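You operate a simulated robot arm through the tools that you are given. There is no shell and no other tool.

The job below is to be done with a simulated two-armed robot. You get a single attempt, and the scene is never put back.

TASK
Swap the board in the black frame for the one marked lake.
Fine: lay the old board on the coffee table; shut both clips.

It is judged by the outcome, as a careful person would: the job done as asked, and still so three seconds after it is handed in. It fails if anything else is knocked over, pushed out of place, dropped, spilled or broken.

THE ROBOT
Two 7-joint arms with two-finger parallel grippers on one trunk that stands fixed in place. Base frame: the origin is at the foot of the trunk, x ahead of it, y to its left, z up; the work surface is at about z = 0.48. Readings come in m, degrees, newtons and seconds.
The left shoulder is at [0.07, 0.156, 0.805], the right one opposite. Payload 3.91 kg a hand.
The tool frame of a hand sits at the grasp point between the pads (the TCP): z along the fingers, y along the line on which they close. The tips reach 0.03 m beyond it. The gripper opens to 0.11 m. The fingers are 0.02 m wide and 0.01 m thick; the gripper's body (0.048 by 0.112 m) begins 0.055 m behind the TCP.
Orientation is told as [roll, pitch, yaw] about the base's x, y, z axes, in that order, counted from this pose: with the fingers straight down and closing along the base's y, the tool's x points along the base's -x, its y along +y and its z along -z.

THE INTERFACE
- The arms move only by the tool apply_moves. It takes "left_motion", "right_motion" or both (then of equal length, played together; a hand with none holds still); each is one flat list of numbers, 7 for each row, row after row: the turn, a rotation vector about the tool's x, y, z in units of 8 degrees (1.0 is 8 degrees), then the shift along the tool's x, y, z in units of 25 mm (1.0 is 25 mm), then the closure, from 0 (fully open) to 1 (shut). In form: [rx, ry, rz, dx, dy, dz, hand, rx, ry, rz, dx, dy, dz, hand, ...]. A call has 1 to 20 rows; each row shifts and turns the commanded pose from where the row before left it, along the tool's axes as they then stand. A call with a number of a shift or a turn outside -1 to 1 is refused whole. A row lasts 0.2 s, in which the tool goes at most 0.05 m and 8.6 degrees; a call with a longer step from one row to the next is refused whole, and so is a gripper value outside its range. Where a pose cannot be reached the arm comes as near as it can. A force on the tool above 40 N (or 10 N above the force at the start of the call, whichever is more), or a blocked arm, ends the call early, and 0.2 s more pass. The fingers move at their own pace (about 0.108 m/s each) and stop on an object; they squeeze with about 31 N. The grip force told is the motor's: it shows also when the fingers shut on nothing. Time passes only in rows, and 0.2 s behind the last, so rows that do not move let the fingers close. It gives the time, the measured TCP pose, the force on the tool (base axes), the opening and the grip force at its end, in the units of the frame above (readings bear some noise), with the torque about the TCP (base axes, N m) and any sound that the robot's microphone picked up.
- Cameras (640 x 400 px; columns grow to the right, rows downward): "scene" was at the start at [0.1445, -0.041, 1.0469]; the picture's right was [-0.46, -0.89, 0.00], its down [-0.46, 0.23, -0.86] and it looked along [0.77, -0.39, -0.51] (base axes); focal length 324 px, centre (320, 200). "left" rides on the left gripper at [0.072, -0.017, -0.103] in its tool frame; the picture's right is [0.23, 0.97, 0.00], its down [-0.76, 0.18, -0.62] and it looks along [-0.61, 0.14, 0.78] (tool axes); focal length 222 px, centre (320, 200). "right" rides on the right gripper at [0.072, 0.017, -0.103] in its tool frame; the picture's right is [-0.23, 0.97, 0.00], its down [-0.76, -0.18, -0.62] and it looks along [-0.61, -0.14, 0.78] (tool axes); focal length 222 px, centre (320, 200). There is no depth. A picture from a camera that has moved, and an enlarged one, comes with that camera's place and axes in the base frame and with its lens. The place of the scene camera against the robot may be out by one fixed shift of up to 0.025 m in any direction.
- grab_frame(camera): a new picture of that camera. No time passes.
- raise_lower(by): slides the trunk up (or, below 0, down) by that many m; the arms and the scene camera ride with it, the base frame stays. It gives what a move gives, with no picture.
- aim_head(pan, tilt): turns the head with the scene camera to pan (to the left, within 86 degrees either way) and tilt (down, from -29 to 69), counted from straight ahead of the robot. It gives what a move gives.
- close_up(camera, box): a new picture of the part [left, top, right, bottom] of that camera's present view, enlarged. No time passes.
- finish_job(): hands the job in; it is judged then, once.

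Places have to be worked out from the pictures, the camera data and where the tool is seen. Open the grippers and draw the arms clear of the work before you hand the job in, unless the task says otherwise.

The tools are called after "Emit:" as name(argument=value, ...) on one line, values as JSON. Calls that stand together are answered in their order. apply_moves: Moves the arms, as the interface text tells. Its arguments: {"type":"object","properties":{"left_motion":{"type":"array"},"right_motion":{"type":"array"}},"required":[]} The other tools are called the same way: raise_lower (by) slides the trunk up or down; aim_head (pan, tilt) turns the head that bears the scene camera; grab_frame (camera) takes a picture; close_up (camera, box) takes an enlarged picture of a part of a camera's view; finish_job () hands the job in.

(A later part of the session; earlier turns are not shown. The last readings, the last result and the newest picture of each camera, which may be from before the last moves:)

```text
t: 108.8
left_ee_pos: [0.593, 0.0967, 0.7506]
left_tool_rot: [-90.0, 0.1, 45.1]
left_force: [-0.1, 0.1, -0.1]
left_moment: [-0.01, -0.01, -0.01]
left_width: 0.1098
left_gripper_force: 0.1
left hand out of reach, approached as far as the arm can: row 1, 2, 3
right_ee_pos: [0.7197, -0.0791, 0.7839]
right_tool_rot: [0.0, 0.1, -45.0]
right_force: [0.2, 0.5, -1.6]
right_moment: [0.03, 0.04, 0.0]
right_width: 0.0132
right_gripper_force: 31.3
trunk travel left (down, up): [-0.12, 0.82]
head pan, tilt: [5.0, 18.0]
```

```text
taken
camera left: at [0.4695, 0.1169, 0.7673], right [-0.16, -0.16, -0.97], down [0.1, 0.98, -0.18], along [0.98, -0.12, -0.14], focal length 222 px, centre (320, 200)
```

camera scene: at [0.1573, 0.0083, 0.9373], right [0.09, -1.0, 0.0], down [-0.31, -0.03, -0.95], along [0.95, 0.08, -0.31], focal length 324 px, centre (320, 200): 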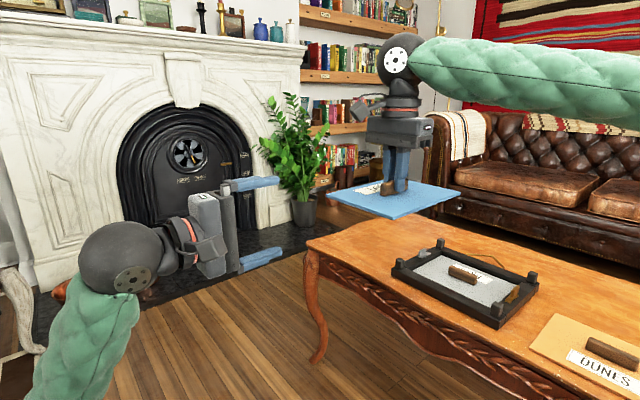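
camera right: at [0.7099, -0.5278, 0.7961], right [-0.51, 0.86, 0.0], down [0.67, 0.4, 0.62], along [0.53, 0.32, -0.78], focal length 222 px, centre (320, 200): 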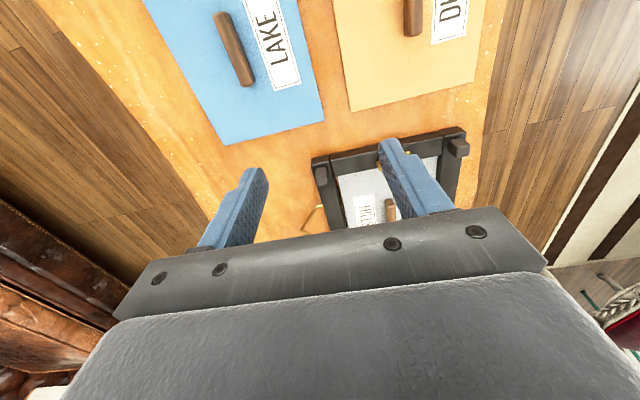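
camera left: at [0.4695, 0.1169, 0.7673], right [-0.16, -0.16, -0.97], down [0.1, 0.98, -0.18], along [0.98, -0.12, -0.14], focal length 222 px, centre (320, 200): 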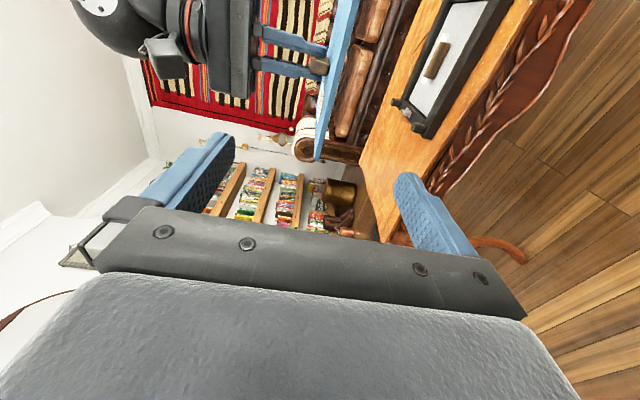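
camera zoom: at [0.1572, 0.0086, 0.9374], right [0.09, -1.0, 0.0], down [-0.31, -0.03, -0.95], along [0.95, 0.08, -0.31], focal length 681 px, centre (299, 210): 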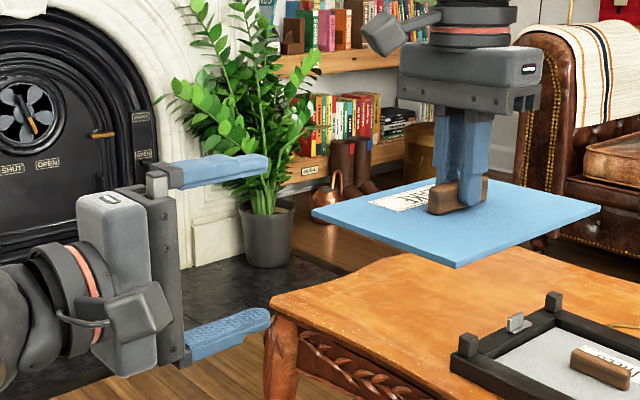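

The left hand is near its inner limit but its way forward is open. I advance it part of the way toward the board's edge, shifting sideways to line up with the board's middle.

Emit:
apply_moves(left_motion=[0, 0, 0, 0.1, 0.037, 0.5, 0, 0, 0, 0, 0.2, 0.037, 0.5, 0, 0, 0, 0, 0.25, 0.037, 0.5, 0, 0, 0, 0, 0.28, 0.037, 0.5, 0, 0, 0, 0, 0.28, 0.037, 0.5, 0, 0, 0, 0, 0.28, 0.037, 0.5, 0])

Emit:
close_up(camera="scene", box=[180, 100, 480, 290])

Emit:
grab_frame(camera="left")

```text
t: 110.2
left_ee_pos: [0.6205, 0.0171, 0.7447]
left_tool_rot: [-89.9, 0.1, 45.1]
left_force: [0.2, -0.7, -0.3]
left_moment: [0.01, 0.04, 0.0]
left_width: 0.1098
left_gripper_force: 0.1
right_ee_pos: [0.7201, -0.0794, 0.783]
right_tool_rot: [0.0, 0.1, -45.1]
right_force: [0.7, 0.0, -1.3]
right_moment: [0.0, 0.01, 0.01]
right_width: 0.0133
right_gripper_force: 31.2
trunk travel left (down, up): [-0.12, 0.82]
head pan, tilt: [5.0, 18.0]
```

```text
2.11 times, centred on (330, 195) of scene
camera zoom: at [0.1573, 0.0085, 0.9374], right [0.09, -1.0, 0.0], down [-0.31, -0.03, -0.95], along [0.95, 0.08, -0.31], focal length 681 px, centre (299, 210)
```

zoom: 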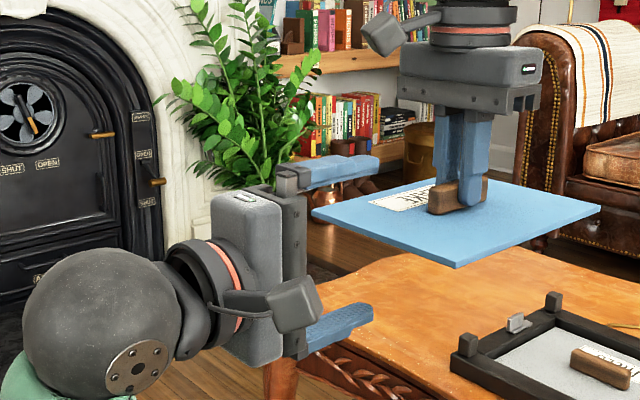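

```text
taken
camera left: at [0.4979, 0.0382, 0.7616], right [-0.16, -0.16, -0.97], down [0.1, 0.98, -0.18], along [0.98, -0.12, -0.14], focal length 222 px, centre (320, 200)
```

left: 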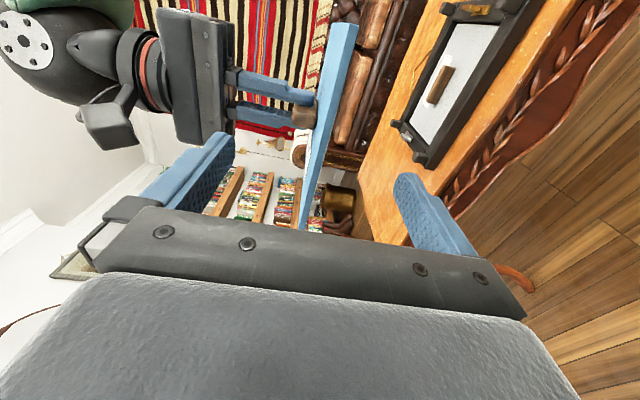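

The left hand is lined up, 53 mm short of its grip point. I zoom in the left view to check the board's height between the fingers.

Emit:
close_up(camera="left", box=[220, 60, 420, 220])

Emit:
close_up(camera="scene", box=[280, 160, 440, 270])

```text
2.50 times, centred on (320, 140) of left
camera zoom: at [0.4979, 0.0382, 0.7616], right [-0.16, -0.16, -0.97], down [0.1, 0.98, -0.18], along [0.98, -0.12, -0.14], focal length 555 px, centre (320, 350)
```

zoom: 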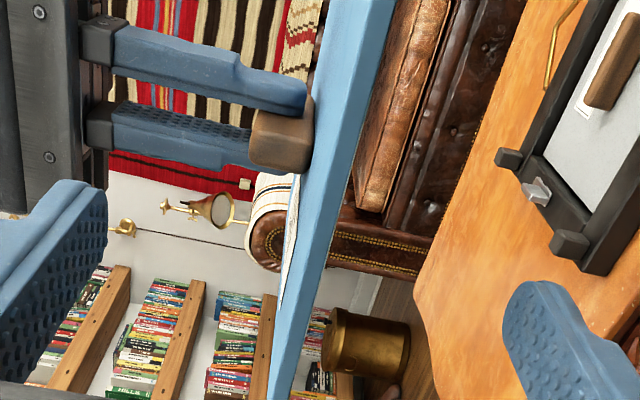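

```text
3.64 times, centred on (360, 215) of scene
camera zoom: at [0.1573, 0.0085, 0.9374], right [0.09, -1.0, 0.0], down [-0.31, -0.03, -0.95], along [0.95, 0.08, -0.31], focal length 1177 px, centre (174, 146)
```

zoom: 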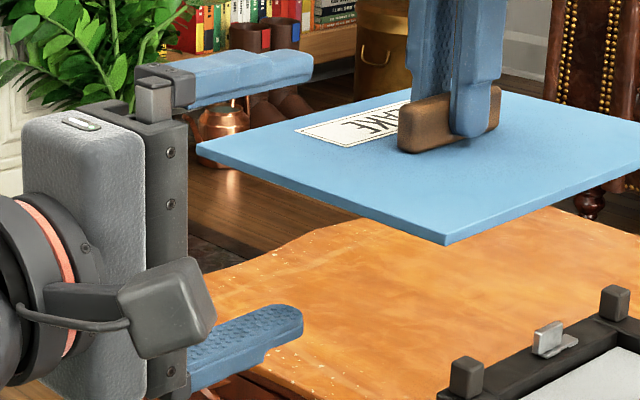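

The board sits within 2 mm of the left finger mid-line. I advance the left hand 53 mm so the open fingers straddle the board's edge.

Emit:
apply_moves(left_motion=[0, 0, 0, 0, -0.02, 0.5, 0, 0, 0, 0, 0, -0.02, 0.55, 0, 0, 0, 0, 0, -0.02, 0.55, 0, 0, 0, 0, 0, 0, 0.53, 0])

Emit:
close_up(camera="left", box=[160, 60, 460, 240])

Emit:
close_up(camera="scene", box=[280, 160, 440, 270])

```text
t: 111.2
left_ee_pos: [0.6601, -0.0193, 0.7471]
left_tool_rot: [-90.0, 0.0, 45.1]
left_force: [0.0, 0.6, 0.3]
left_moment: [-0.03, -0.03, -0.01]
left_width: 0.1101
left_gripper_force: 0.0
right_ee_pos: [0.7192, -0.0793, 0.7838]
right_tool_rot: [0.0, 0.0, -44.9]
right_force: [-0.2, 0.8, -1.6]
right_moment: [-0.01, -0.02, 0.04]
right_width: 0.0132
right_gripper_force: 30.6
trunk travel left (down, up): [-0.12, 0.82]
head pan, tilt: [5.0, 18.0]
```

```text
2.13 times, centred on (310, 150) of left
camera zoom: at [0.5362, 0.0009, 0.7624], right [-0.16, -0.16, -0.97], down [0.1, 0.98, -0.18], along [0.98, -0.12, -0.14], focal length 474 px, centre (341, 307)
```

zoom: 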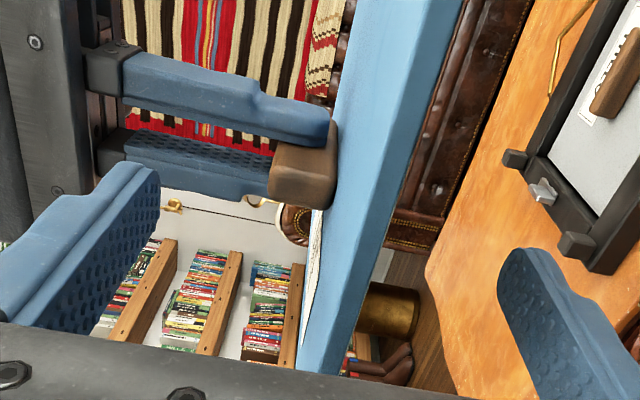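

```text
3.64 times, centred on (360, 215) of scene
camera zoom: at [0.1573, 0.0084, 0.9374], right [0.09, -1.0, 0.0], down [-0.31, -0.03, -0.95], along [0.95, 0.08, -0.31], focal length 1177 px, centre (174, 146)
```

zoom: 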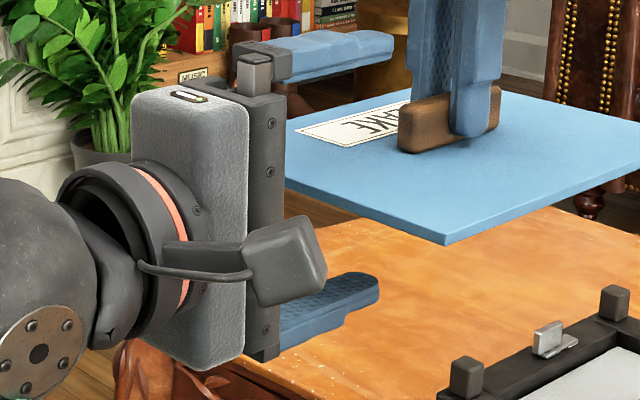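

The left fingers straddle the board with good margin to the right fingers. I close the left hand on the board's edge.

Emit:
apply_moves(left_motion=[0, 0, 0, 0, 0.03, 0, 0.5, 0, 0, 0, 0, 0, 0, 0.8, 0, 0, 0, 0, 0, 0, 0.9, 0, 0, 0, 0, 0, 0, 1, 0, 0, 0, 0, 0, 0, 1])

Emit:
close_up(camera="scene", box=[280, 160, 440, 270])

```text
t: 112.3
left_ee_pos: [0.6586, -0.0207, 0.7457]
left_tool_rot: [-90.0, 0.0, 45.1]
left_force: [-0.1, 0.3, 0.1]
left_moment: [0.01, -0.02, 0.06]
left_width: 0.0057
left_gripper_force: 30.7
right_ee_pos: [0.7192, -0.0806, 0.7832]
right_tool_rot: [0.0, 0.1, -45.0]
right_force: [-0.2, -0.3, -2.2]
right_moment: [-0.01, 0.03, 0.02]
right_width: 0.0134
right_gripper_force: 31.2
trunk travel left (down, up): [-0.12, 0.82]
head pan, tilt: [5.0, 18.0]
```

```text
3.64 times, centred on (360, 215) of scene
camera zoom: at [0.1573, 0.0083, 0.9374], right [0.09, -1.0, 0.0], down [-0.31, -0.03, -0.95], along [0.95, 0.08, -0.31], focal length 1177 px, centre (174, 146)
```

zoom: 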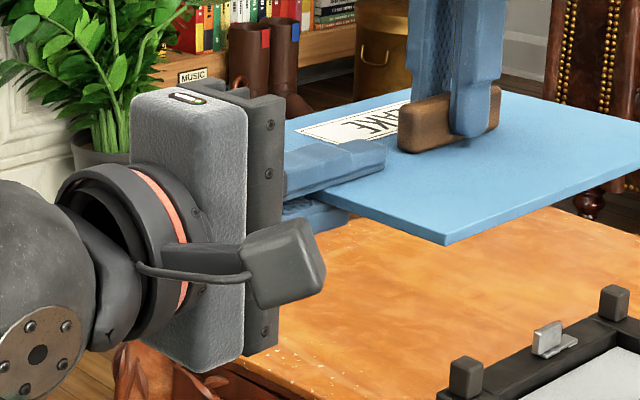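

The left hand holds the board edge (5.7 mm) with hardly any force. I open the right hand and raise it clear.

Emit:
apply_moves(right_motion=[0, 0, 0, 0, 0, 0, 0.8, 0, 0, 0, 0, 0, 0, 0.5, 0, 0, 0, 0, 0, 0, 0.5, 0, 0, 0, 0, 0, -0.4, 0.5, 0, 0, 0, 0, 0, -0.8, 0.5, 0, 0, 0, 0, 0, -0.8, 0.5, 0, 0, 0, 0, 0, -0.8, 0.5, 0, 0, 0, 0, 0, -0.8, 0.5])

Emit:
close_up(camera="scene", box=[240, 120, 480, 290])

```text
t: 114.2
left_ee_pos: [0.6599, -0.0188, 0.7442]
left_tool_rot: [-89.9, 0.0, 45.1]
left_force: [0.9, 0.7, 0.1]
left_moment: [0.11, 0.09, 0.03]
left_width: 0.0058
left_gripper_force: 30.9
right_ee_pos: [0.7212, -0.0947, 0.8636]
right_tool_rot: [-0.1, 0.1, -45.0]
right_force: [0.2, -0.6, 0.2]
right_moment: [-0.02, 0.05, -0.01]
right_width: 0.0547
right_gripper_force: 0.1
right hand out of reach, approached as far as the arm can: row 6, 7, 8
trunk travel left (down, up): [-0.12, 0.82]
head pan, tilt: [5.0, 18.0]
```

```text
2.35 times, centred on (360, 205) of scene
camera zoom: at [0.1576, 0.0082, 0.9372], right [0.09, -1.0, 0.0], down [-0.31, -0.03, -0.95], along [0.95, 0.08, -0.31], focal length 762 px, centre (226, 188)
```

zoom: 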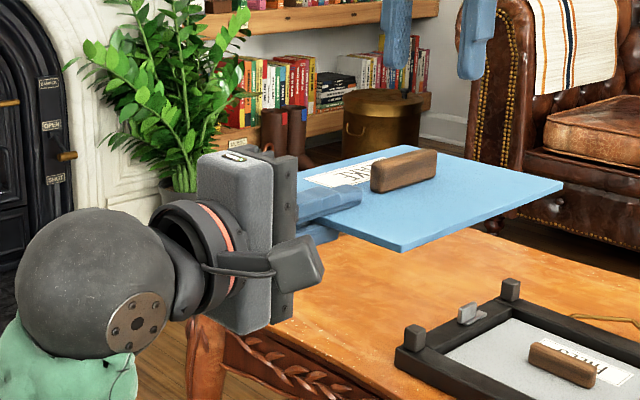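

The board is steady and level in the left hand. I move the right hand away and turn it back to yaw 44 for the old board, then draw the left hand and LAKE back and up, out of the way.

Emit:
apply_moves(right_motion=[0, 0, 0, -0.83, -0.976, 0, 0.4, 0, 0, 0, -0.83, -0.976, 0, 0.4, 0, 0, 0, -0.83, -0.976, 0, 0.4, 0, 0, 0, -0.83, -0.976, 0, 0.4, 0, 0, 0, -0.83, -0.976, 0, 0.4, 0, 0, 0, -0.83, -0.976, 0, 0.4, 0, 0, 0, -0.83, -0.976, 0, 0.4, 0, 0, 0, -0.83, -0.976, 0, 0.4, 0, 0, -0.929, 0, 0, 0, 0.4, 0, 0, -0.929, 0, 0, 0, 0.4, 0, 0, -0.929, 0, 0, 0, 0.4, 0, 0, -0.929, 0, 0, 0, 0.4, 0, 0, -0.929, 0, 0, 0, 0.4, 0, 0, -0.929, 0, 0, 0, 0.4, 0, 0, -0.929, 0, 0, 0, 0.4, 0, 0, -0.929, 0, 0, 0, 0.4, 0, 0, -0.929, 0, 0, 0, 0.4, 0, 0, -0.929, 0, 0, 0, 0.4, 0, 0, -0.929, 0, 0, 0, 0.4, 0, 0, -0.929, 0, 0, 0, 0.4], left_motion=[0, 0, 0, 0, 0, 0, 1, 0, 0, 0, 0, 0, 0, 1, 0, 0, 0, 0, 0, 0, 1, 0, 0, 0, 0, 0, 0, 1, 0, 0, 0, 0, 0, 0, 1, 0, 0, 0, 0, 0, 0, 1, 0, 0, 0, 0, 0, 0, 1, 0, 0, 0, 0, 0, 0, 1, 0, 0, 0, -0.15, -0.35, -0.4, 1, 0, 0, 0, -0.25, -0.35, -0.4, 1, 0, 0, 0, -0.25, -0.35, -0.4, 1, 0, 0, 0, -0.25, -0.35, -0.4, 1, 0, 0, 0, -0.25, -0.35, -0.4, 1, 0, 0, 0, -0.25, -0.35, -0.4, 1, 0, 0, 0, -0.25, -0.35, -0.4, 1, 0, 0, 0, -0.25, -0.3, -0.4, 1, 0, 0, 0, -0.25, 0, -0.4, 1, 0, 0, 0, -0.2, 0, -0.4, 1, 0, 0, 0, -0.2, 0, -0.4, 1, 0, 0, 0, -0.2, 0, -0.4, 1])

Emit:
grab_frame(camera="scene")

```text
t: 118.3
left_ee_pos: [0.6224, 0.114, 0.8148]
left_tool_rot: [-90.0, 0.0, 45.1]
left_force: [-0.4, -0.5, -1.6]
left_moment: [0.11, 0.07, 0.01]
left_width: 0.0058
left_gripper_force: 30.9
right_ee_pos: [0.6995, -0.3497, 0.8623]
right_tool_rot: [0.0, -0.1, 44.3]
right_force: [0.3, 0.2, -0.1]
right_moment: [-0.01, 0.02, -0.04]
right_width: 0.0657
right_gripper_force: 0.1
trunk travel left (down, up): [-0.12, 0.82]
head pan, tilt: [5.0, 18.0]
```

```text
taken
camera scene: at [0.1572, 0.0082, 0.9374], right [0.09, -1.0, 0.0], down [-0.31, -0.03, -0.95], along [0.95, 0.08, -0.31], focal length 324 px, centre (320, 200)
```

scene: 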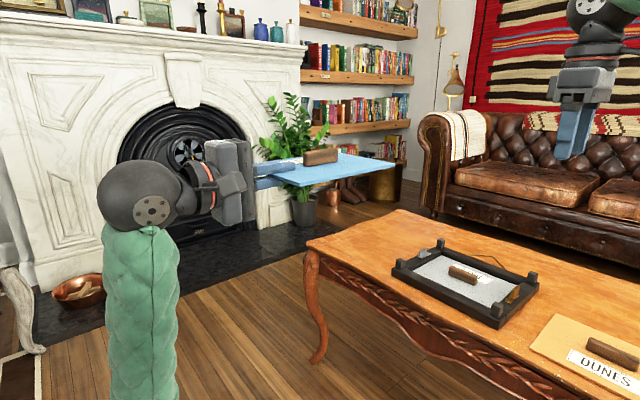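

LAKE is parked safely at the left. I bring the right hand above the old board's handle and turn the head back to the table.

Emit:
apply_moves(right_motion=[0, 0, 0, -0.624, -0.275, 0.954, 0.4, 0, 0, 0, -0.624, -0.275, 0.954, 0.4, 0, 0, 0, -0.624, -0.275, 0.954, 0.4, 0, 0, 0, -0.624, -0.275, 0.954, 0.4, 0, 0, 0, -0.624, -0.275, 0.954, 0.4, 0, 0, 0, -0.624, -0.275, 0.954, 0.4, 0, 0, 0, -0.624, -0.275, 0.954, 0.4, 0, 0, 0, -0.624, -0.275, 0.954, 0.4, 0, 0, 0, -0.624, -0.275, 0.954, 0.4, 0, 0, 0, -0.624, -0.275, 0.954, 0.4, 0, 0, 0, -0.624, -0.275, 0.954, 0.4])

Emit:
aim_head(pan=-20, tilt=28)

Emit:
close_up(camera="right", box=[200, 60, 440, 220])

Emit:
grab_frame(camera="scene")

```text
t: 120.8
left_ee_pos: [0.6228, 0.1142, 0.8149]
left_tool_rot: [-90.0, 0.1, 45.1]
left_force: [0.3, -0.7, -1.7]
left_moment: [0.13, 0.09, 0.0]
left_width: 0.0057
left_gripper_force: 30.8
right_ee_pos: [0.8754, -0.2833, 0.6006]
right_tool_rot: [0.1, -0.1, 44.2]
right_force: [0.1, 0.0, 0.6]
right_moment: [0.0, 0.0, 0.01]
right_width: 0.0658
right_gripper_force: 0.0
trunk travel left (down, up): [-0.12, 0.82]
head pan, tilt: [5.0, 18.0]
```

```text
t: 121.6
left_ee_pos: [0.622, 0.1147, 0.8143]
left_tool_rot: [-90.0, 0.0, 45.2]
left_force: [-0.4, 0.2, -1.3]
left_moment: [0.09, 0.1, 0.0]
left_width: 0.0058
left_gripper_force: 31.4
right_ee_pos: [0.8759, -0.2841, 0.6004]
right_tool_rot: [0.0, 0.1, 44.3]
right_force: [0.7, 0.2, -0.3]
right_moment: [0.02, -0.02, 0.0]
right_width: 0.0661
right_gripper_force: 0.0
trunk travel left (down, up): [-0.12, 0.82]
head pan, tilt: [-20.0, 28.0]
```

```text
2.50 times, centred on (320, 140) of right
camera zoom: at [0.8125, -0.3217, 0.705], right [-0.52, 0.86, 0.0], down [0.67, 0.4, 0.62], along [0.53, 0.32, -0.78], focal length 555 px, centre (320, 350)
```

zoom: 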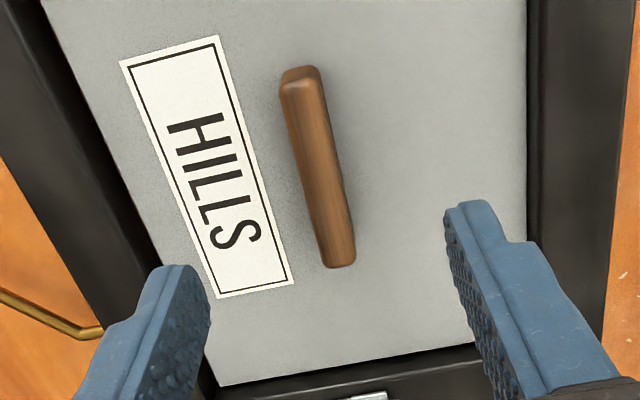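

```text
taken
camera scene: at [0.1501, -0.0309, 0.9213], right [-0.34, -0.94, 0.0], down [-0.44, 0.16, -0.88], along [0.83, -0.3, -0.47], focal length 324 px, centre (320, 200)
```

scene: 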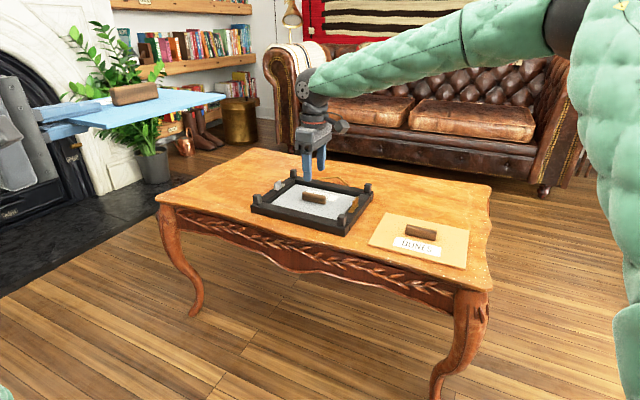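

HILLS' handle lies right under the tool (centre about (0.873, -0.285)). I descend 69 mm and grip it.

Emit:
apply_moves(right_motion=[0, 0, 0, 0.1, 0.02, 0.5, 0.4, 0, 0, 0, 0, 0, 0.6, 0.4, 0, 0, 0, 0, 0, 0.6, 0.4, 0, 0, 0, 0, 0, 0.6, 0.4, 0, 0, 0, 0, 0, 0.44, 0.4, 0, 0, 0, 0, 0, 0, 0.7, 0, 0, 0, 0, 0, 0, 0.9, 0, 0, 0, 0, 0, 0, 1, 0, 0, 0, 0, 0, 0, 1])

Emit:
close_up(camera="scene", box=[240, 140, 400, 240])

```text
t: 123.6
left_ee_pos: [0.6225, 0.1148, 0.8156]
left_tool_rot: [-90.0, 0.0, 45.1]
left_force: [0.5, -0.4, -2.4]
left_moment: [0.1, 0.09, 0.01]
left_width: 0.0058
left_gripper_force: 30.8
right_ee_pos: [0.8739, -0.2851, 0.532]
right_tool_rot: [0.0, 0.0, 44.2]
right_force: [1.6, -1.4, 2.0]
right_moment: [-0.06, -0.04, 0.03]
right_width: 0.0134
right_gripper_force: 31.1
trunk travel left (down, up): [-0.12, 0.82]
head pan, tilt: [-20.0, 28.0]
```

```text
4.00 times, centred on (320, 190) of scene
camera zoom: at [0.15, -0.031, 0.9212], right [-0.34, -0.94, 0.0], down [-0.44, 0.16, -0.88], along [0.83, -0.3, -0.47], focal length 1295 px, centre (320, 240)
```

zoom: 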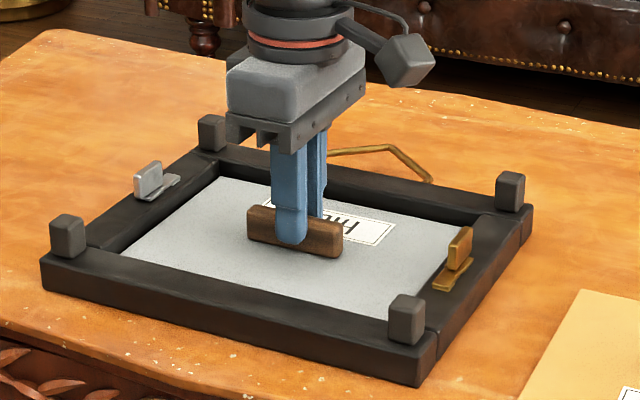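

Gripped. I lift gently 20 mm and look whether the frame stays put.

Emit:
apply_moves(right_motion=[0, 0, 0, 0, -0.02, -0.1, 1, 0, 0, 0, 0, 0, -0.2, 1, 0, 0, 0, 0, 0, -0.2, 1, 0, 0, 0, 0, 0, -0.3, 1])

Emit:
close_up(camera="scene", box=[240, 140, 400, 240])

```text
t: 124.6
left_ee_pos: [0.6226, 0.1143, 0.8154]
left_tool_rot: [-90.0, -0.1, 45.1]
left_force: [-0.4, -0.1, -2.1]
left_moment: [0.06, 0.11, -0.03]
left_width: 0.0055
left_gripper_force: 31.1
right_ee_pos: [0.8751, -0.2853, 0.5525]
right_tool_rot: [0.0, 0.1, 44.0]
right_force: [-0.6, -0.6, -1.3]
right_moment: [0.02, 0.03, -0.01]
right_width: 0.0134
right_gripper_force: 31.1
trunk travel left (down, up): [-0.12, 0.82]
head pan, tilt: [-20.0, 28.0]
```

```text
4.00 times, centred on (320, 190) of scene
camera zoom: at [0.1501, -0.031, 0.9212], right [-0.34, -0.94, 0.0], down [-0.44, 0.16, -0.88], along [0.83, -0.3, -0.47], focal length 1295 px, centre (320, 240)
```

zoom: 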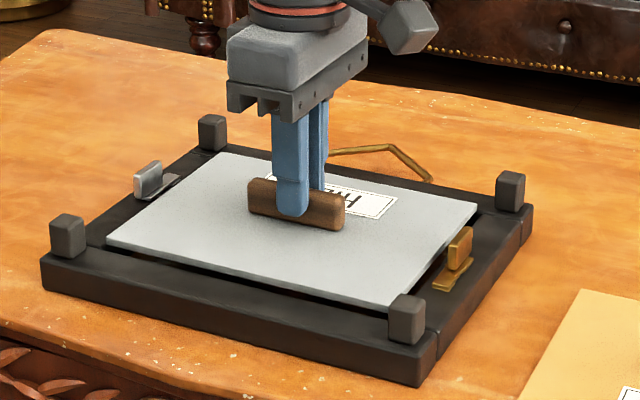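

The old board comes out cleanly and the frame has not moved. I raise it and carry it over to where LAKE lay.

Emit:
apply_moves(right_motion=[0, 0, 0, 0, 0, -0.9, 1, 0, 0, 0, 0, 0, -1, 1, 0, 0, 0, 0, 0, -1, 1, 0, 0, 0, 0, 0, -1, 1, 0, 0, 0, 0, 0, -1, 1, 0, 0, 0, 0, 0, -1, 1, 0, 0, 0, 0.96, -0.519, 0, 1, 0, 0, 0, 0.96, -0.519, 0, 1, 0, 0, 0, 0.96, -0.519, 0, 1, 0, 0, 0, 0.96, -0.519, 0, 1, 0, 0, 0, 0.96, -0.519, 0, 1, 0, 0, 0, 0.96, -0.519, 0, 1, 0, 0, 0, 0.96, -0.519, 0, 1, 0, 0, 0, 0.96, -0.519, 0, 1, 0, 0, 0, 0.96, -0.519, 0, 1, 0, 0, 0, 0.96, -0.519, 0, 1, 0, 0, 0, 0.96, -0.519, 0, 1, 0, 0, 0, 0.96, -0.519, 0, 1])

Emit:
grab_frame(camera="scene")

```text
t: 128.4
left_ee_pos: [0.6225, 0.1137, 0.8147]
left_tool_rot: [-89.9, 0.1, 45.0]
left_force: [0.4, -0.2, -1.4]
left_moment: [0.07, 0.07, -0.01]
left_width: 0.0058
left_gripper_force: 31.0
right_ee_pos: [0.7791, -0.5982, 0.6983]
right_tool_rot: [0.1, 0.0, 44.2]
right_force: [-0.3, 0.6, -1.7]
right_moment: [-0.02, 0.05, 0.02]
right_width: 0.0132
right_gripper_force: 30.9
trunk travel left (down, up): [-0.12, 0.82]
head pan, tilt: [-20.0, 28.0]
```

```text
taken
camera scene: at [0.1501, -0.0309, 0.9212], right [-0.34, -0.94, 0.0], down [-0.44, 0.16, -0.88], along [0.83, -0.3, -0.47], focal length 324 px, centre (320, 200)
```

scene: 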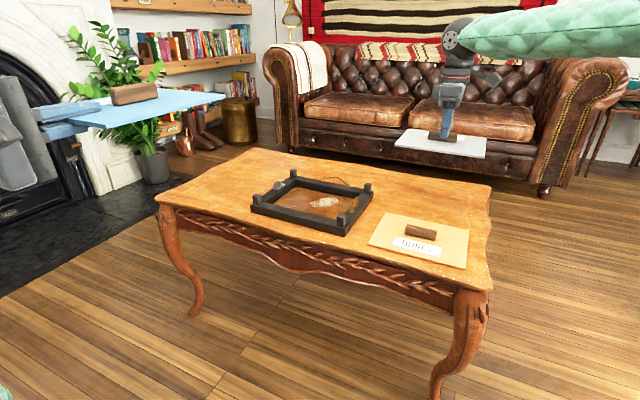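

I lower the old board over LAKE's old place, stopping about 9 mm above the table to check.

Emit:
apply_moves(right_motion=[0, 0, 0, 0.08, 0.05, 0.95, 1, 0, 0, 0, 0, 0, 0.95, 1, 0, 0, 0, 0, 0, 0.95, 1, 0, 0, 0, 0, 0, 0.95, 1, 0, 0, 0, 0, 0, 0.95, 1, 0, 0, 0, 0, 0, 0.95, 1, 0, 0, 0, 0, 0, 0.5, 1, 0, 0, 0, 0, 0, 0.4, 1])

Emit:
close_up(camera="scene", box=[360, 150, 500, 280])

```text
t: 130.2
left_ee_pos: [0.622, 0.1149, 0.8141]
left_tool_rot: [-90.0, 0.0, 45.2]
left_force: [0.1, -0.3, -1.7]
left_moment: [0.07, 0.08, -0.01]
left_width: 0.0059
left_gripper_force: 30.8
right_ee_pos: [0.7763, -0.6006, 0.5359]
right_tool_rot: [0.2, 0.0, 44.3]
right_force: [0.1, 1.0, -1.3]
right_moment: [0.02, 0.02, 0.02]
right_width: 0.0134
right_gripper_force: 31.1
trunk travel left (down, up): [-0.12, 0.82]
head pan, tilt: [-20.0, 28.0]
```

```text
3.08 times, centred on (430, 215) of scene
camera zoom: at [0.15, -0.0311, 0.9212], right [-0.34, -0.94, 0.0], down [-0.44, 0.16, -0.88], along [0.83, -0.3, -0.47], focal length 996 px, centre (-18, 154)
```

zoom: 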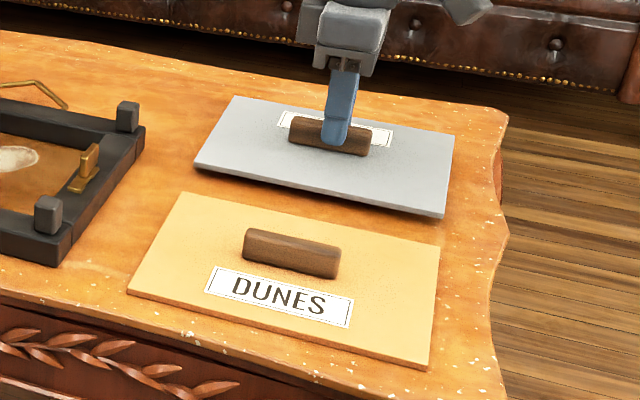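

Clear of DUNES and wholly over the table. I lower the last centimetre in small steps, watching the vertical force.

Emit:
apply_moves(right_motion=[0, 0, 0, 0, 0, 0.16, 1, 0, 0, 0, 0, 0, 0.16, 1, 0, 0, 0, 0, 0, 0.1, 1, 0, 0, 0, 0, 0, 0.08, 1])

```text
t: 131.2
left_ee_pos: [0.6204, 0.1147, 0.8162]
left_tool_rot: [-90.1, -0.1, 45.0]
left_force: [0.2, -0.6, -1.7]
left_moment: [0.06, 0.09, 0.0]
left_width: 0.0059
left_gripper_force: 31.0
right_ee_pos: [0.7752, -0.5996, 0.5268]
right_tool_rot: [-0.3, -0.2, 44.2]
right_force: [3.8, -5.9, 23.8]
right_moment: [-0.46, 0.25, 0.01]
right_width: 0.0133
right_gripper_force: 30.7
trunk travel left (down, up): [-0.12, 0.82]
head pan, tilt: [-20.0, 28.0]
```

It touched down a little earlier than expected, pressing 24 N; I ease up 3 mm before letting go.

Emit:
apply_moves(right_motion=[0, 0, 0, 0, 0, -0.08, 1, 0, 0, 0, 0, 0, -0.05, 1])

Emit:
close_up(camera="scene", box=[360, 150, 500, 280])

```text
t: 131.8
left_ee_pos: [0.6218, 0.1158, 0.8151]
left_tool_rot: [-90.0, 0.0, 45.1]
left_force: [-0.4, 0.3, -2.2]
left_moment: [0.1, 0.1, 0.01]
left_width: 0.0056
left_gripper_force: 30.9
right_ee_pos: [0.7743, -0.5994, 0.5273]
right_tool_rot: [0.0, -0.1, 44.2]
right_force: [7.1, -2.2, 16.3]
right_moment: [0.41, -0.67, -0.05]
right_width: 0.013
right_gripper_force: 31.2
trunk travel left (down, up): [-0.12, 0.82]
head pan, tilt: [-20.0, 28.0]
```

```text
3.08 times, centred on (430, 215) of scene
camera zoom: at [0.1494, -0.0305, 0.9213], right [-0.34, -0.94, 0.0], down [-0.44, 0.16, -0.88], along [0.83, -0.3, -0.47], focal length 996 px, centre (-18, 154)
```

zoom: 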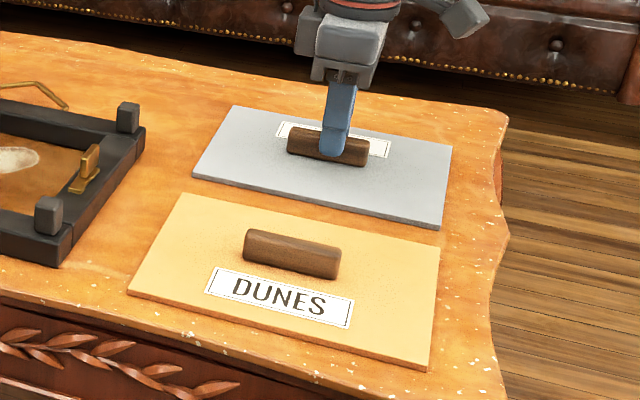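

Still 16 N down; I ease up 2 mm more.

Emit:
apply_moves(right_motion=[0, 0, 0, 0, 0, -0.06, 1, 0, 0, 0, 0, 0, -0.03, 1])

```text
t: 132.4
left_ee_pos: [0.6225, 0.1153, 0.8143]
left_tool_rot: [-89.9, 0.0, 45.1]
left_force: [0.4, 0.5, -1.8]
left_moment: [0.08, 0.1, -0.02]
left_width: 0.0058
left_gripper_force: 31.3
right_ee_pos: [0.7753, -0.5996, 0.5264]
right_tool_rot: [0.1, 0.0, 44.1]
right_force: [1.0, 2.5, 2.8]
right_moment: [0.38, -0.42, 0.11]
right_width: 0.0132
right_gripper_force: 30.6
trunk travel left (down, up): [-0.12, 0.82]
head pan, tilt: [-20.0, 28.0]
```

Only 3 N remains, so the board rests on the table. I open the hand and rise straight up.

Emit:
apply_moves(right_motion=[0, 0, 0, 0, 0, 0, 0.8, 0, 0, 0, 0, 0, 0, 0.5, 0, 0, 0, 0, 0, 0, 0.5, 0, 0, 0, 0, 0, -0.5, 0.5, 0, 0, 0, 0, 0, -0.9, 0.5, 0, 0, 0, 0, 0, -0.9, 0.5, 0, 0, 0, 0, 0, -0.9, 0.5, 0, 0, 0, 0, 0, -0.9, 0.5, 0, 0, 0, 0, 0, -0.9, 0.5, 0, 0, 0, 0, 0, -0.9, 0.5])

Emit:
grab_frame(camera="scene")

Emit:
close_up(camera="scene", box=[240, 140, 400, 240])

```text
t: 134.6
left_ee_pos: [0.6224, 0.1141, 0.815]
left_tool_rot: [-89.9, 0.1, 45.2]
left_force: [0.3, -0.7, -0.9]
left_moment: [0.11, 0.11, -0.01]
left_width: 0.0058
left_gripper_force: 31.3
right_ee_pos: [0.7744, -0.5993, 0.6757]
right_tool_rot: [0.1, 0.1, 44.3]
right_force: [-1.2, 0.0, 0.3]
right_moment: [0.0, 0.02, 0.01]
right_width: 0.0553
right_gripper_force: 0.0
trunk travel left (down, up): [-0.12, 0.82]
head pan, tilt: [-20.0, 28.0]
```

```text
taken
camera scene: at [0.1499, -0.031, 0.9213], right [-0.34, -0.94, 0.0], down [-0.44, 0.16, -0.88], along [0.83, -0.3, -0.47], focal length 324 px, centre (320, 200)
```

scene: 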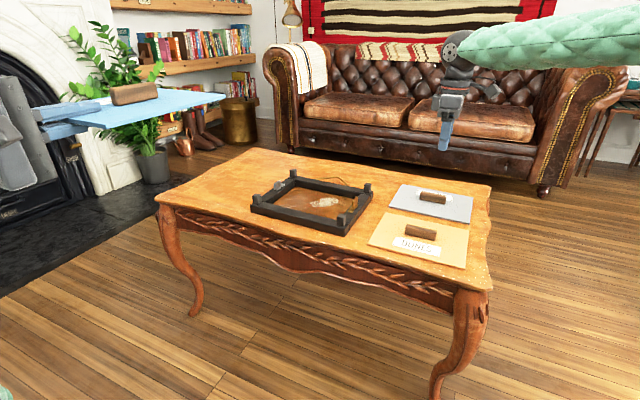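

```text
4.00 times, centred on (320, 190) of scene
camera zoom: at [0.1499, -0.031, 0.9213], right [-0.34, -0.94, 0.0], down [-0.44, 0.16, -0.88], along [0.83, -0.3, -0.47], focal length 1295 px, centre (320, 240)
```

zoom: 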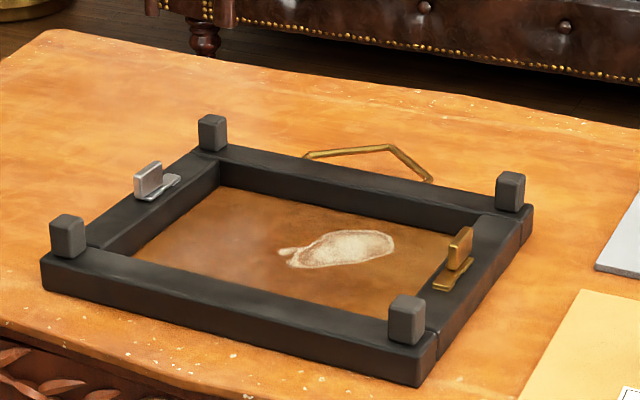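

The old board lies flat on the table, the frame is empty and both clips are open. I bring the right hand up and over, turn it toward yaw 135, and bring the left hand with LAKE back to the hand-over place.

Emit:
apply_moves(right_motion=[0, 0, 0, -0.483, 0.921, -0.817, 0.4, 0, 0, 0, -0.483, 0.921, -0.817, 0.4, 0, 0, 0, -0.483, 0.921, -0.817, 0.4, 0, 0, 0, -0.483, 0.921, -0.817, 0.4, 0, 0, 0, -0.483, 0.921, -0.817, 0.4, 0, 0, 0, -0.483, 0.921, -0.817, 0.4, 0, 0, 0, -0.483, 0.921, -0.817, 0.4, 0, 0, 0, -0.483, 0.921, -0.817, 0.4, 0, 0, 0, -0.483, 0.921, -0.817, 0.4, 0, 0, 0, -0.483, 0.921, -0.817, 0.4, 0, 0, -0.945, 0, 0, 0, 0.4, 0, 0, -0.945, 0, 0, 0, 0.4, 0, 0, -0.945, 0, 0, 0, 0.4, 0, 0, -0.945, 0, 0, 0, 0.4, 0, 0, -0.945, 0, 0, 0, 0.4, 0, 0, -0.945, 0, 0, 0, 0.4, 0, 0, -0.945, 0, 0, 0, 0.4, 0, 0, -0.945, 0, 0, 0, 0.4, 0, 0, -0.945, 0, 0, 0, 0.4, 0, 0, -0.945, 0, 0, 0, 0.4])

Emit:
apply_moves(right_motion=[0, 0, -0.945, 0, 0, 0, 0.4, 0, 0, -0.945, 0, 0, 0, 0.4, 0, 0, 0, 0, 0, 0, 0.4, 0, 0, 0, 0, 0, 0, 0.4, 0, 0, 0, 0, 0, 0, 0.4, 0, 0, 0, 0, 0, 0, 0.4, 0, 0, 0, 0, 0, 0, 0.4, 0, 0, 0, 0, 0, 0, 0.4, 0, 0, 0, 0, 0, 0, 0.4, 0, 0, 0, 0, 0, 0, 0.4, 0, 0, 0, 0, 0, 0, 0.4, 0, 0, 0, 0, 0, 0, 0.4], left_motion=[0, 0, 0, 0.2, 0, 0.4, 1, 0, 0, 0, 0.2, 0, 0.4, 1, 0, 0, 0, 0.2, 0, 0.4, 1, 0, 0, 0, 0.25, 0, 0.4, 1, 0, 0, 0, 0.25, 0.3, 0.4, 1, 0, 0, 0, 0.25, 0.35, 0.4, 1, 0, 0, 0, 0.25, 0.35, 0.4, 1, 0, 0, 0, 0.25, 0.35, 0.4, 1, 0, 0, 0, 0.25, 0.35, 0.4, 1, 0, 0, 0, 0.25, 0.35, 0.4, 1, 0, 0, 0, 0.25, 0.35, 0.4, 1, 0, 0, 0, 0.15, 0.35, 0.4, 1])

Emit:
aim_head(pan=2, tilt=18)

Emit:
grab_frame(camera="scene")

```text
t: 138.8
left_ee_pos: [0.6223, 0.1154, 0.8159]
left_tool_rot: [-90.1, 0.0, 45.1]
left_force: [0.1, -1.2, -1.5]
left_moment: [0.12, 0.07, -0.01]
left_width: 0.0056
left_gripper_force: 31.5
right_ee_pos: [0.7015, -0.3506, 0.8789]
right_tool_rot: [0.0, -0.2, 119.9]
right_force: [-0.3, 0.2, -0.4]
right_moment: [-0.03, -0.02, 0.01]
right_width: 0.066
right_gripper_force: 0.1
trunk travel left (down, up): [-0.12, 0.82]
head pan, tilt: [-20.0, 28.0]
```

```text
t: 141.4
left_ee_pos: [0.6592, -0.0199, 0.7469]
left_tool_rot: [-90.1, 0.0, 45.1]
left_force: [-0.1, -0.6, -1.3]
left_moment: [0.06, 0.12, 0.01]
left_width: 0.0057
left_gripper_force: 31.0
right_ee_pos: [0.7017, -0.3497, 0.8788]
right_tool_rot: [0.0, -0.1, 134.9]
right_force: [-0.2, -0.1, 0.0]
right_moment: [0.0, 0.0, 0.03]
right_width: 0.0657
right_gripper_force: 0.2
trunk travel left (down, up): [-0.12, 0.82]
head pan, tilt: [-20.0, 28.0]
```

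```text
t: 142.3
left_ee_pos: [0.6589, -0.0192, 0.7471]
left_tool_rot: [-90.0, 0.0, 45.0]
left_force: [-0.2, 0.5, -2.0]
left_moment: [0.11, 0.08, 0.01]
left_width: 0.0058
left_gripper_force: 30.7
right_ee_pos: [0.701, -0.3502, 0.8783]
right_tool_rot: [0.0, -0.1, 134.9]
right_force: [-0.3, -0.4, -0.6]
right_moment: [-0.02, -0.02, 0.02]
right_width: 0.0659
right_gripper_force: 0.0
trunk travel left (down, up): [-0.12, 0.82]
head pan, tilt: [2.0, 18.0]
```

```text
taken
camera scene: at [0.1575, 0.0033, 0.9374], right [0.03, -1.0, 0.0], down [-0.31, -0.01, -0.95], along [0.95, 0.03, -0.31], focal length 324 px, centre (320, 200)
```

scene: 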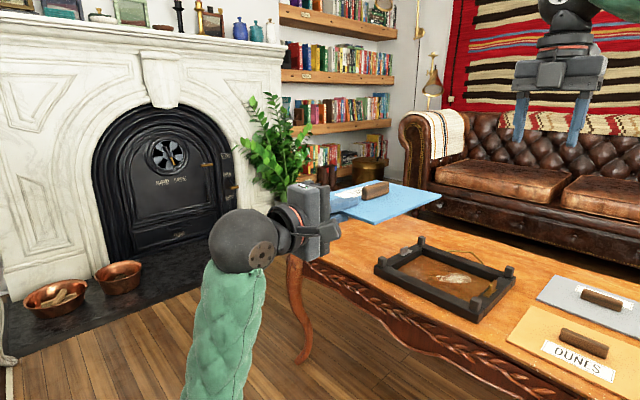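

LAKE is back at the hand-over place. I move the right hand above its handle.

Emit:
apply_moves(right_motion=[0, 0, 0, -0.794, -0.908, 0, 0.4, 0, 0, 0, -0.794, -0.908, 0, 0.4, 0, 0, 0, -0.794, -0.908, 0, 0.4, 0, 0, 0, -0.794, -0.908, 0, 0.4, 0, 0, 0, -0.794, -0.908, 0, 0.4, 0, 0, 0, -0.794, -0.908, 0, 0.4, 0, 0, 0, -0.794, -0.908, 0, 0.4, 0, 0, 0, -0.794, -0.908, 0, 0.4, 0, 0, 0, -0.794, -0.908, 0, 0.4])

Emit:
close_up(camera="right", box=[200, 40, 440, 220])

Emit:
close_up(camera="scene", box=[280, 60, 480, 240])

```text
t: 144.3
left_ee_pos: [0.6594, -0.0204, 0.747]
left_tool_rot: [-90.0, 0.0, 45.1]
left_force: [-0.2, 0.1, -0.7]
left_moment: [0.1, 0.09, -0.01]
left_width: 0.0058
left_gripper_force: 31.2
right_ee_pos: [0.7126, -0.0936, 0.8735]
right_tool_rot: [-0.1, 0.0, 134.8]
right_force: [0.0, 1.5, 1.1]
right_moment: [0.0, -0.01, 0.02]
right_width: 0.066
right_gripper_force: 0.0
right hand out of reach, approached as far as the arm can: row 9
trunk travel left (down, up): [-0.12, 0.82]
head pan, tilt: [2.0, 18.0]
```

```text
2.22 times, centred on (320, 130) of right
camera zoom: at [0.7529, -0.1564, 0.9776], right [-0.85, -0.52, 0.0], down [-0.41, 0.67, 0.62], along [-0.33, 0.53, -0.78], focal length 494 px, centre (320, 356)
```

zoom: 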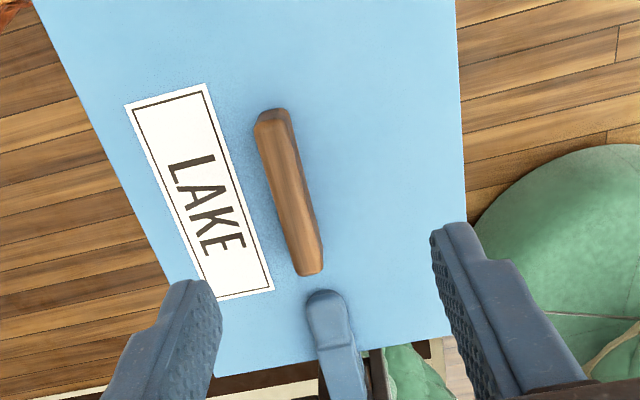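

```text
2.22 times, centred on (380, 150) of scene
camera zoom: at [0.1574, 0.0033, 0.9374], right [0.03, -1.0, 0.0], down [-0.31, -0.01, -0.95], along [0.95, 0.03, -0.31], focal length 719 px, centre (187, 311)
```

zoom: 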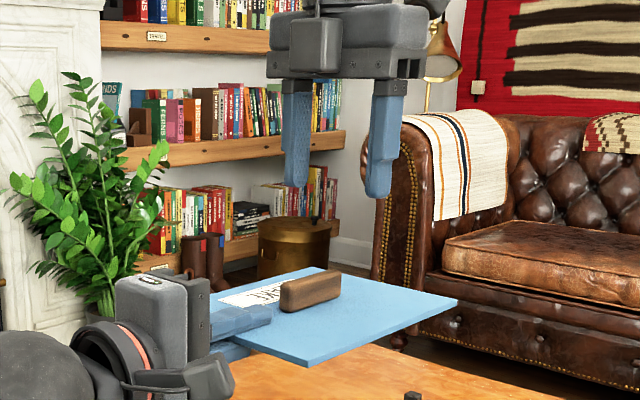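

From here LAKE looks just as HILLS did when I took it, so gripping it at this yaw and placing at yaw 44 will match the old board's way round. The handle is at about (0.7246, -0.084); I go lower and then shift onto it.

Emit:
apply_moves(right_motion=[0, 0, 0, 0, 0, 0.87, 0.4, 0, 0, 0, 0, 0, 0.87, 0.4, 0, 0, 0, 0.035, -0.305, 0, 0.4, 0, 0, 0, 0.035, -0.305, 0, 0.4])

Emit:
close_up(camera="right", box=[200, 40, 440, 220])

Emit:
close_up(camera="scene", box=[280, 60, 480, 240])

```text
t: 145.3
left_ee_pos: [0.6579, -0.0195, 0.7472]
left_tool_rot: [-89.9, 0.0, 45.0]
left_force: [0.0, 0.1, -1.6]
left_moment: [0.11, 0.12, -0.03]
left_width: 0.006
left_gripper_force: 30.5
right_ee_pos: [0.724, -0.0863, 0.8311]
right_tool_rot: [0.0, -0.1, 134.8]
right_force: [0.2, 0.5, -0.7]
right_moment: [-0.01, 0.01, -0.02]
right_width: 0.0662
right_gripper_force: 0.0
right hand out of reach, approached as far as the arm can: row 4
trunk travel left (down, up): [-0.12, 0.82]
head pan, tilt: [2.0, 18.0]
```

```text
2.22 times, centred on (320, 130) of right
camera zoom: at [0.7642, -0.1489, 0.9353], right [-0.85, -0.53, 0.0], down [-0.41, 0.66, 0.62], along [-0.33, 0.53, -0.78], focal length 494 px, centre (320, 356)
```

zoom: 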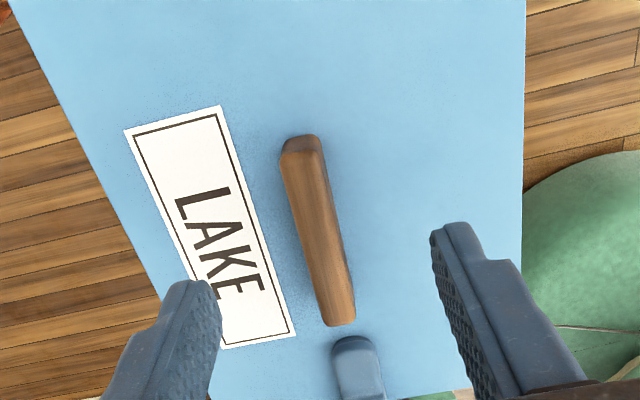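

```text
2.22 times, centred on (380, 150) of scene
camera zoom: at [0.1576, 0.0033, 0.9373], right [0.03, -1.0, 0.0], down [-0.31, -0.01, -0.95], along [0.95, 0.03, -0.31], focal length 719 px, centre (187, 311)
```

zoom: 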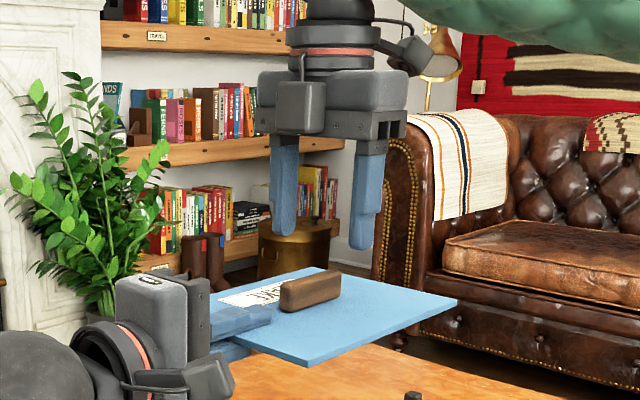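

The tool axis meets the handle within 2 mm of its centre. I descend 45 mm and close.

Emit:
apply_moves(right_motion=[0, 0, 0, 0, 0, 0.6, 0.4, 0, 0, 0, 0, 0, 0.6, 0.4, 0, 0, 0, 0, 0, 0.6, 0.4, 0, 0, 0, 0, 0, 0, 0.4])

Emit:
close_up(camera="right", box=[200, 60, 440, 220])

Emit:
close_up(camera="scene", box=[300, 120, 440, 230])

```text
t: 146.3
left_ee_pos: [0.6589, -0.0206, 0.7465]
left_tool_rot: [-90.0, -0.1, 45.1]
left_force: [0.3, 1.2, -1.9]
left_moment: [0.06, 0.11, 0.06]
left_width: 0.0059
left_gripper_force: 31.4
right_ee_pos: [0.7249, -0.0866, 0.7846]
right_tool_rot: [-0.1, -0.1, 134.9]
right_force: [-0.4, 0.8, 0.2]
right_moment: [-0.01, 0.01, 0.01]
right_width: 0.0662
right_gripper_force: 0.0
trunk travel left (down, up): [-0.12, 0.82]
head pan, tilt: [2.0, 18.0]
```

```text
2.50 times, centred on (320, 140) of right
camera zoom: at [0.7647, -0.1495, 0.8894], right [-0.85, -0.53, 0.0], down [-0.41, 0.66, 0.62], along [-0.33, 0.53, -0.78], focal length 555 px, centre (320, 350)
```

zoom: 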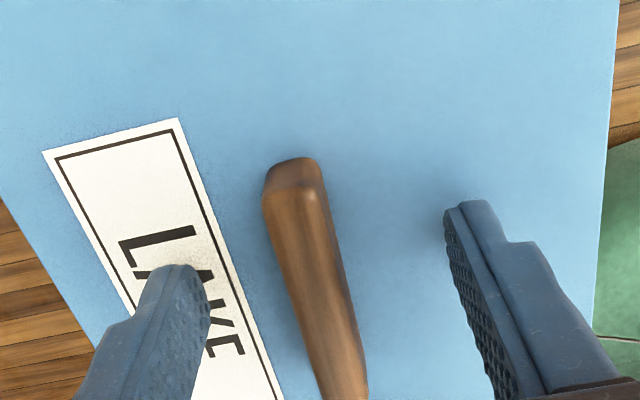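

```text
3.64 times, centred on (370, 175) of scene
camera zoom: at [0.1576, 0.0034, 0.9374], right [0.04, -1.0, 0.0], down [-0.31, -0.01, -0.95], along [0.95, 0.03, -0.31], focal length 1177 px, centre (138, 291)
```

zoom: 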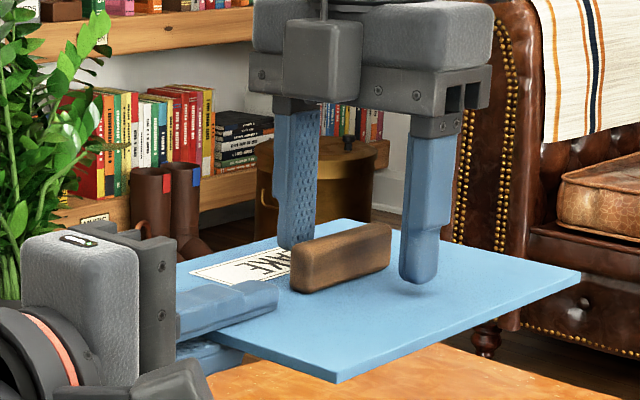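

The fingers flank the handle just above the board. I close the right hand on it.

Emit:
apply_moves(right_motion=[0, 0, 0, 0, 0, 0, 0.7, 0, 0, 0, 0, 0, 0, 0.85, 0, 0, 0, 0, 0, 0, 0.95, 0, 0, 0, 0, 0, 0, 1, 0, 0, 0, 0, 0, 0, 1])

Emit:
close_up(camera="scene", box=[300, 120, 440, 230])

```text
t: 147.5
left_ee_pos: [0.658, -0.0193, 0.7461]
left_tool_rot: [-90.0, 0.0, 45.0]
left_force: [-10.5, -9.2, -1.4]
left_moment: [0.19, 0.01, -1.06]
left_width: 0.0059
left_gripper_force: 31.5
right_ee_pos: [0.725, -0.0864, 0.7851]
right_tool_rot: [0.0, -0.1, 134.9]
right_force: [11.1, 10.0, -0.4]
right_moment: [0.28, -0.33, -0.28]
right_width: 0.0133
right_gripper_force: 30.6
trunk travel left (down, up): [-0.12, 0.82]
head pan, tilt: [2.0, 18.0]
```

```text
3.64 times, centred on (370, 175) of scene
camera zoom: at [0.1576, 0.0034, 0.9374], right [0.04, -1.0, 0.0], down [-0.31, -0.01, -0.95], along [0.95, 0.03, -0.31], focal length 1177 px, centre (138, 291)
```

zoom: 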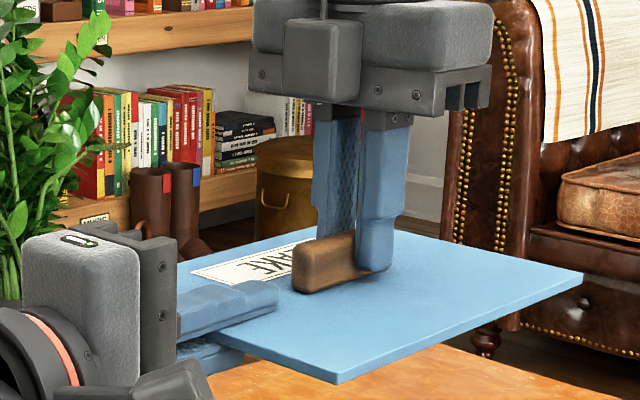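

A 15 N sideways force shows a 2–3 mm mismatch between the hands; I let the left hand yield 2.5 mm in that direction before releasing.

Emit:
apply_moves(left_motion=[0, 0, 0, 0.06, 0, 0, 1, 0, 0, 0, 0.05, 0, 0, 1, 0, 0, 0, 0, 0, 0, 1])

```text
t: 148.3
left_ee_pos: [0.6586, -0.0192, 0.7465]
left_tool_rot: [-90.0, 0.0, 45.2]
left_force: [11.8, -0.4, 9.5]
left_moment: [-0.09, 0.01, 0.77]
left_width: 0.0058
left_gripper_force: 30.8
right_ee_pos: [0.7235, -0.0863, 0.7848]
right_tool_rot: [0.1, -0.1, 134.9]
right_force: [-11.3, 0.6, -9.1]
right_moment: [-0.54, -0.22, -0.04]
right_width: 0.0132
right_gripper_force: 30.9
trunk travel left (down, up): [-0.12, 0.82]
head pan, tilt: [2.0, 18.0]
```

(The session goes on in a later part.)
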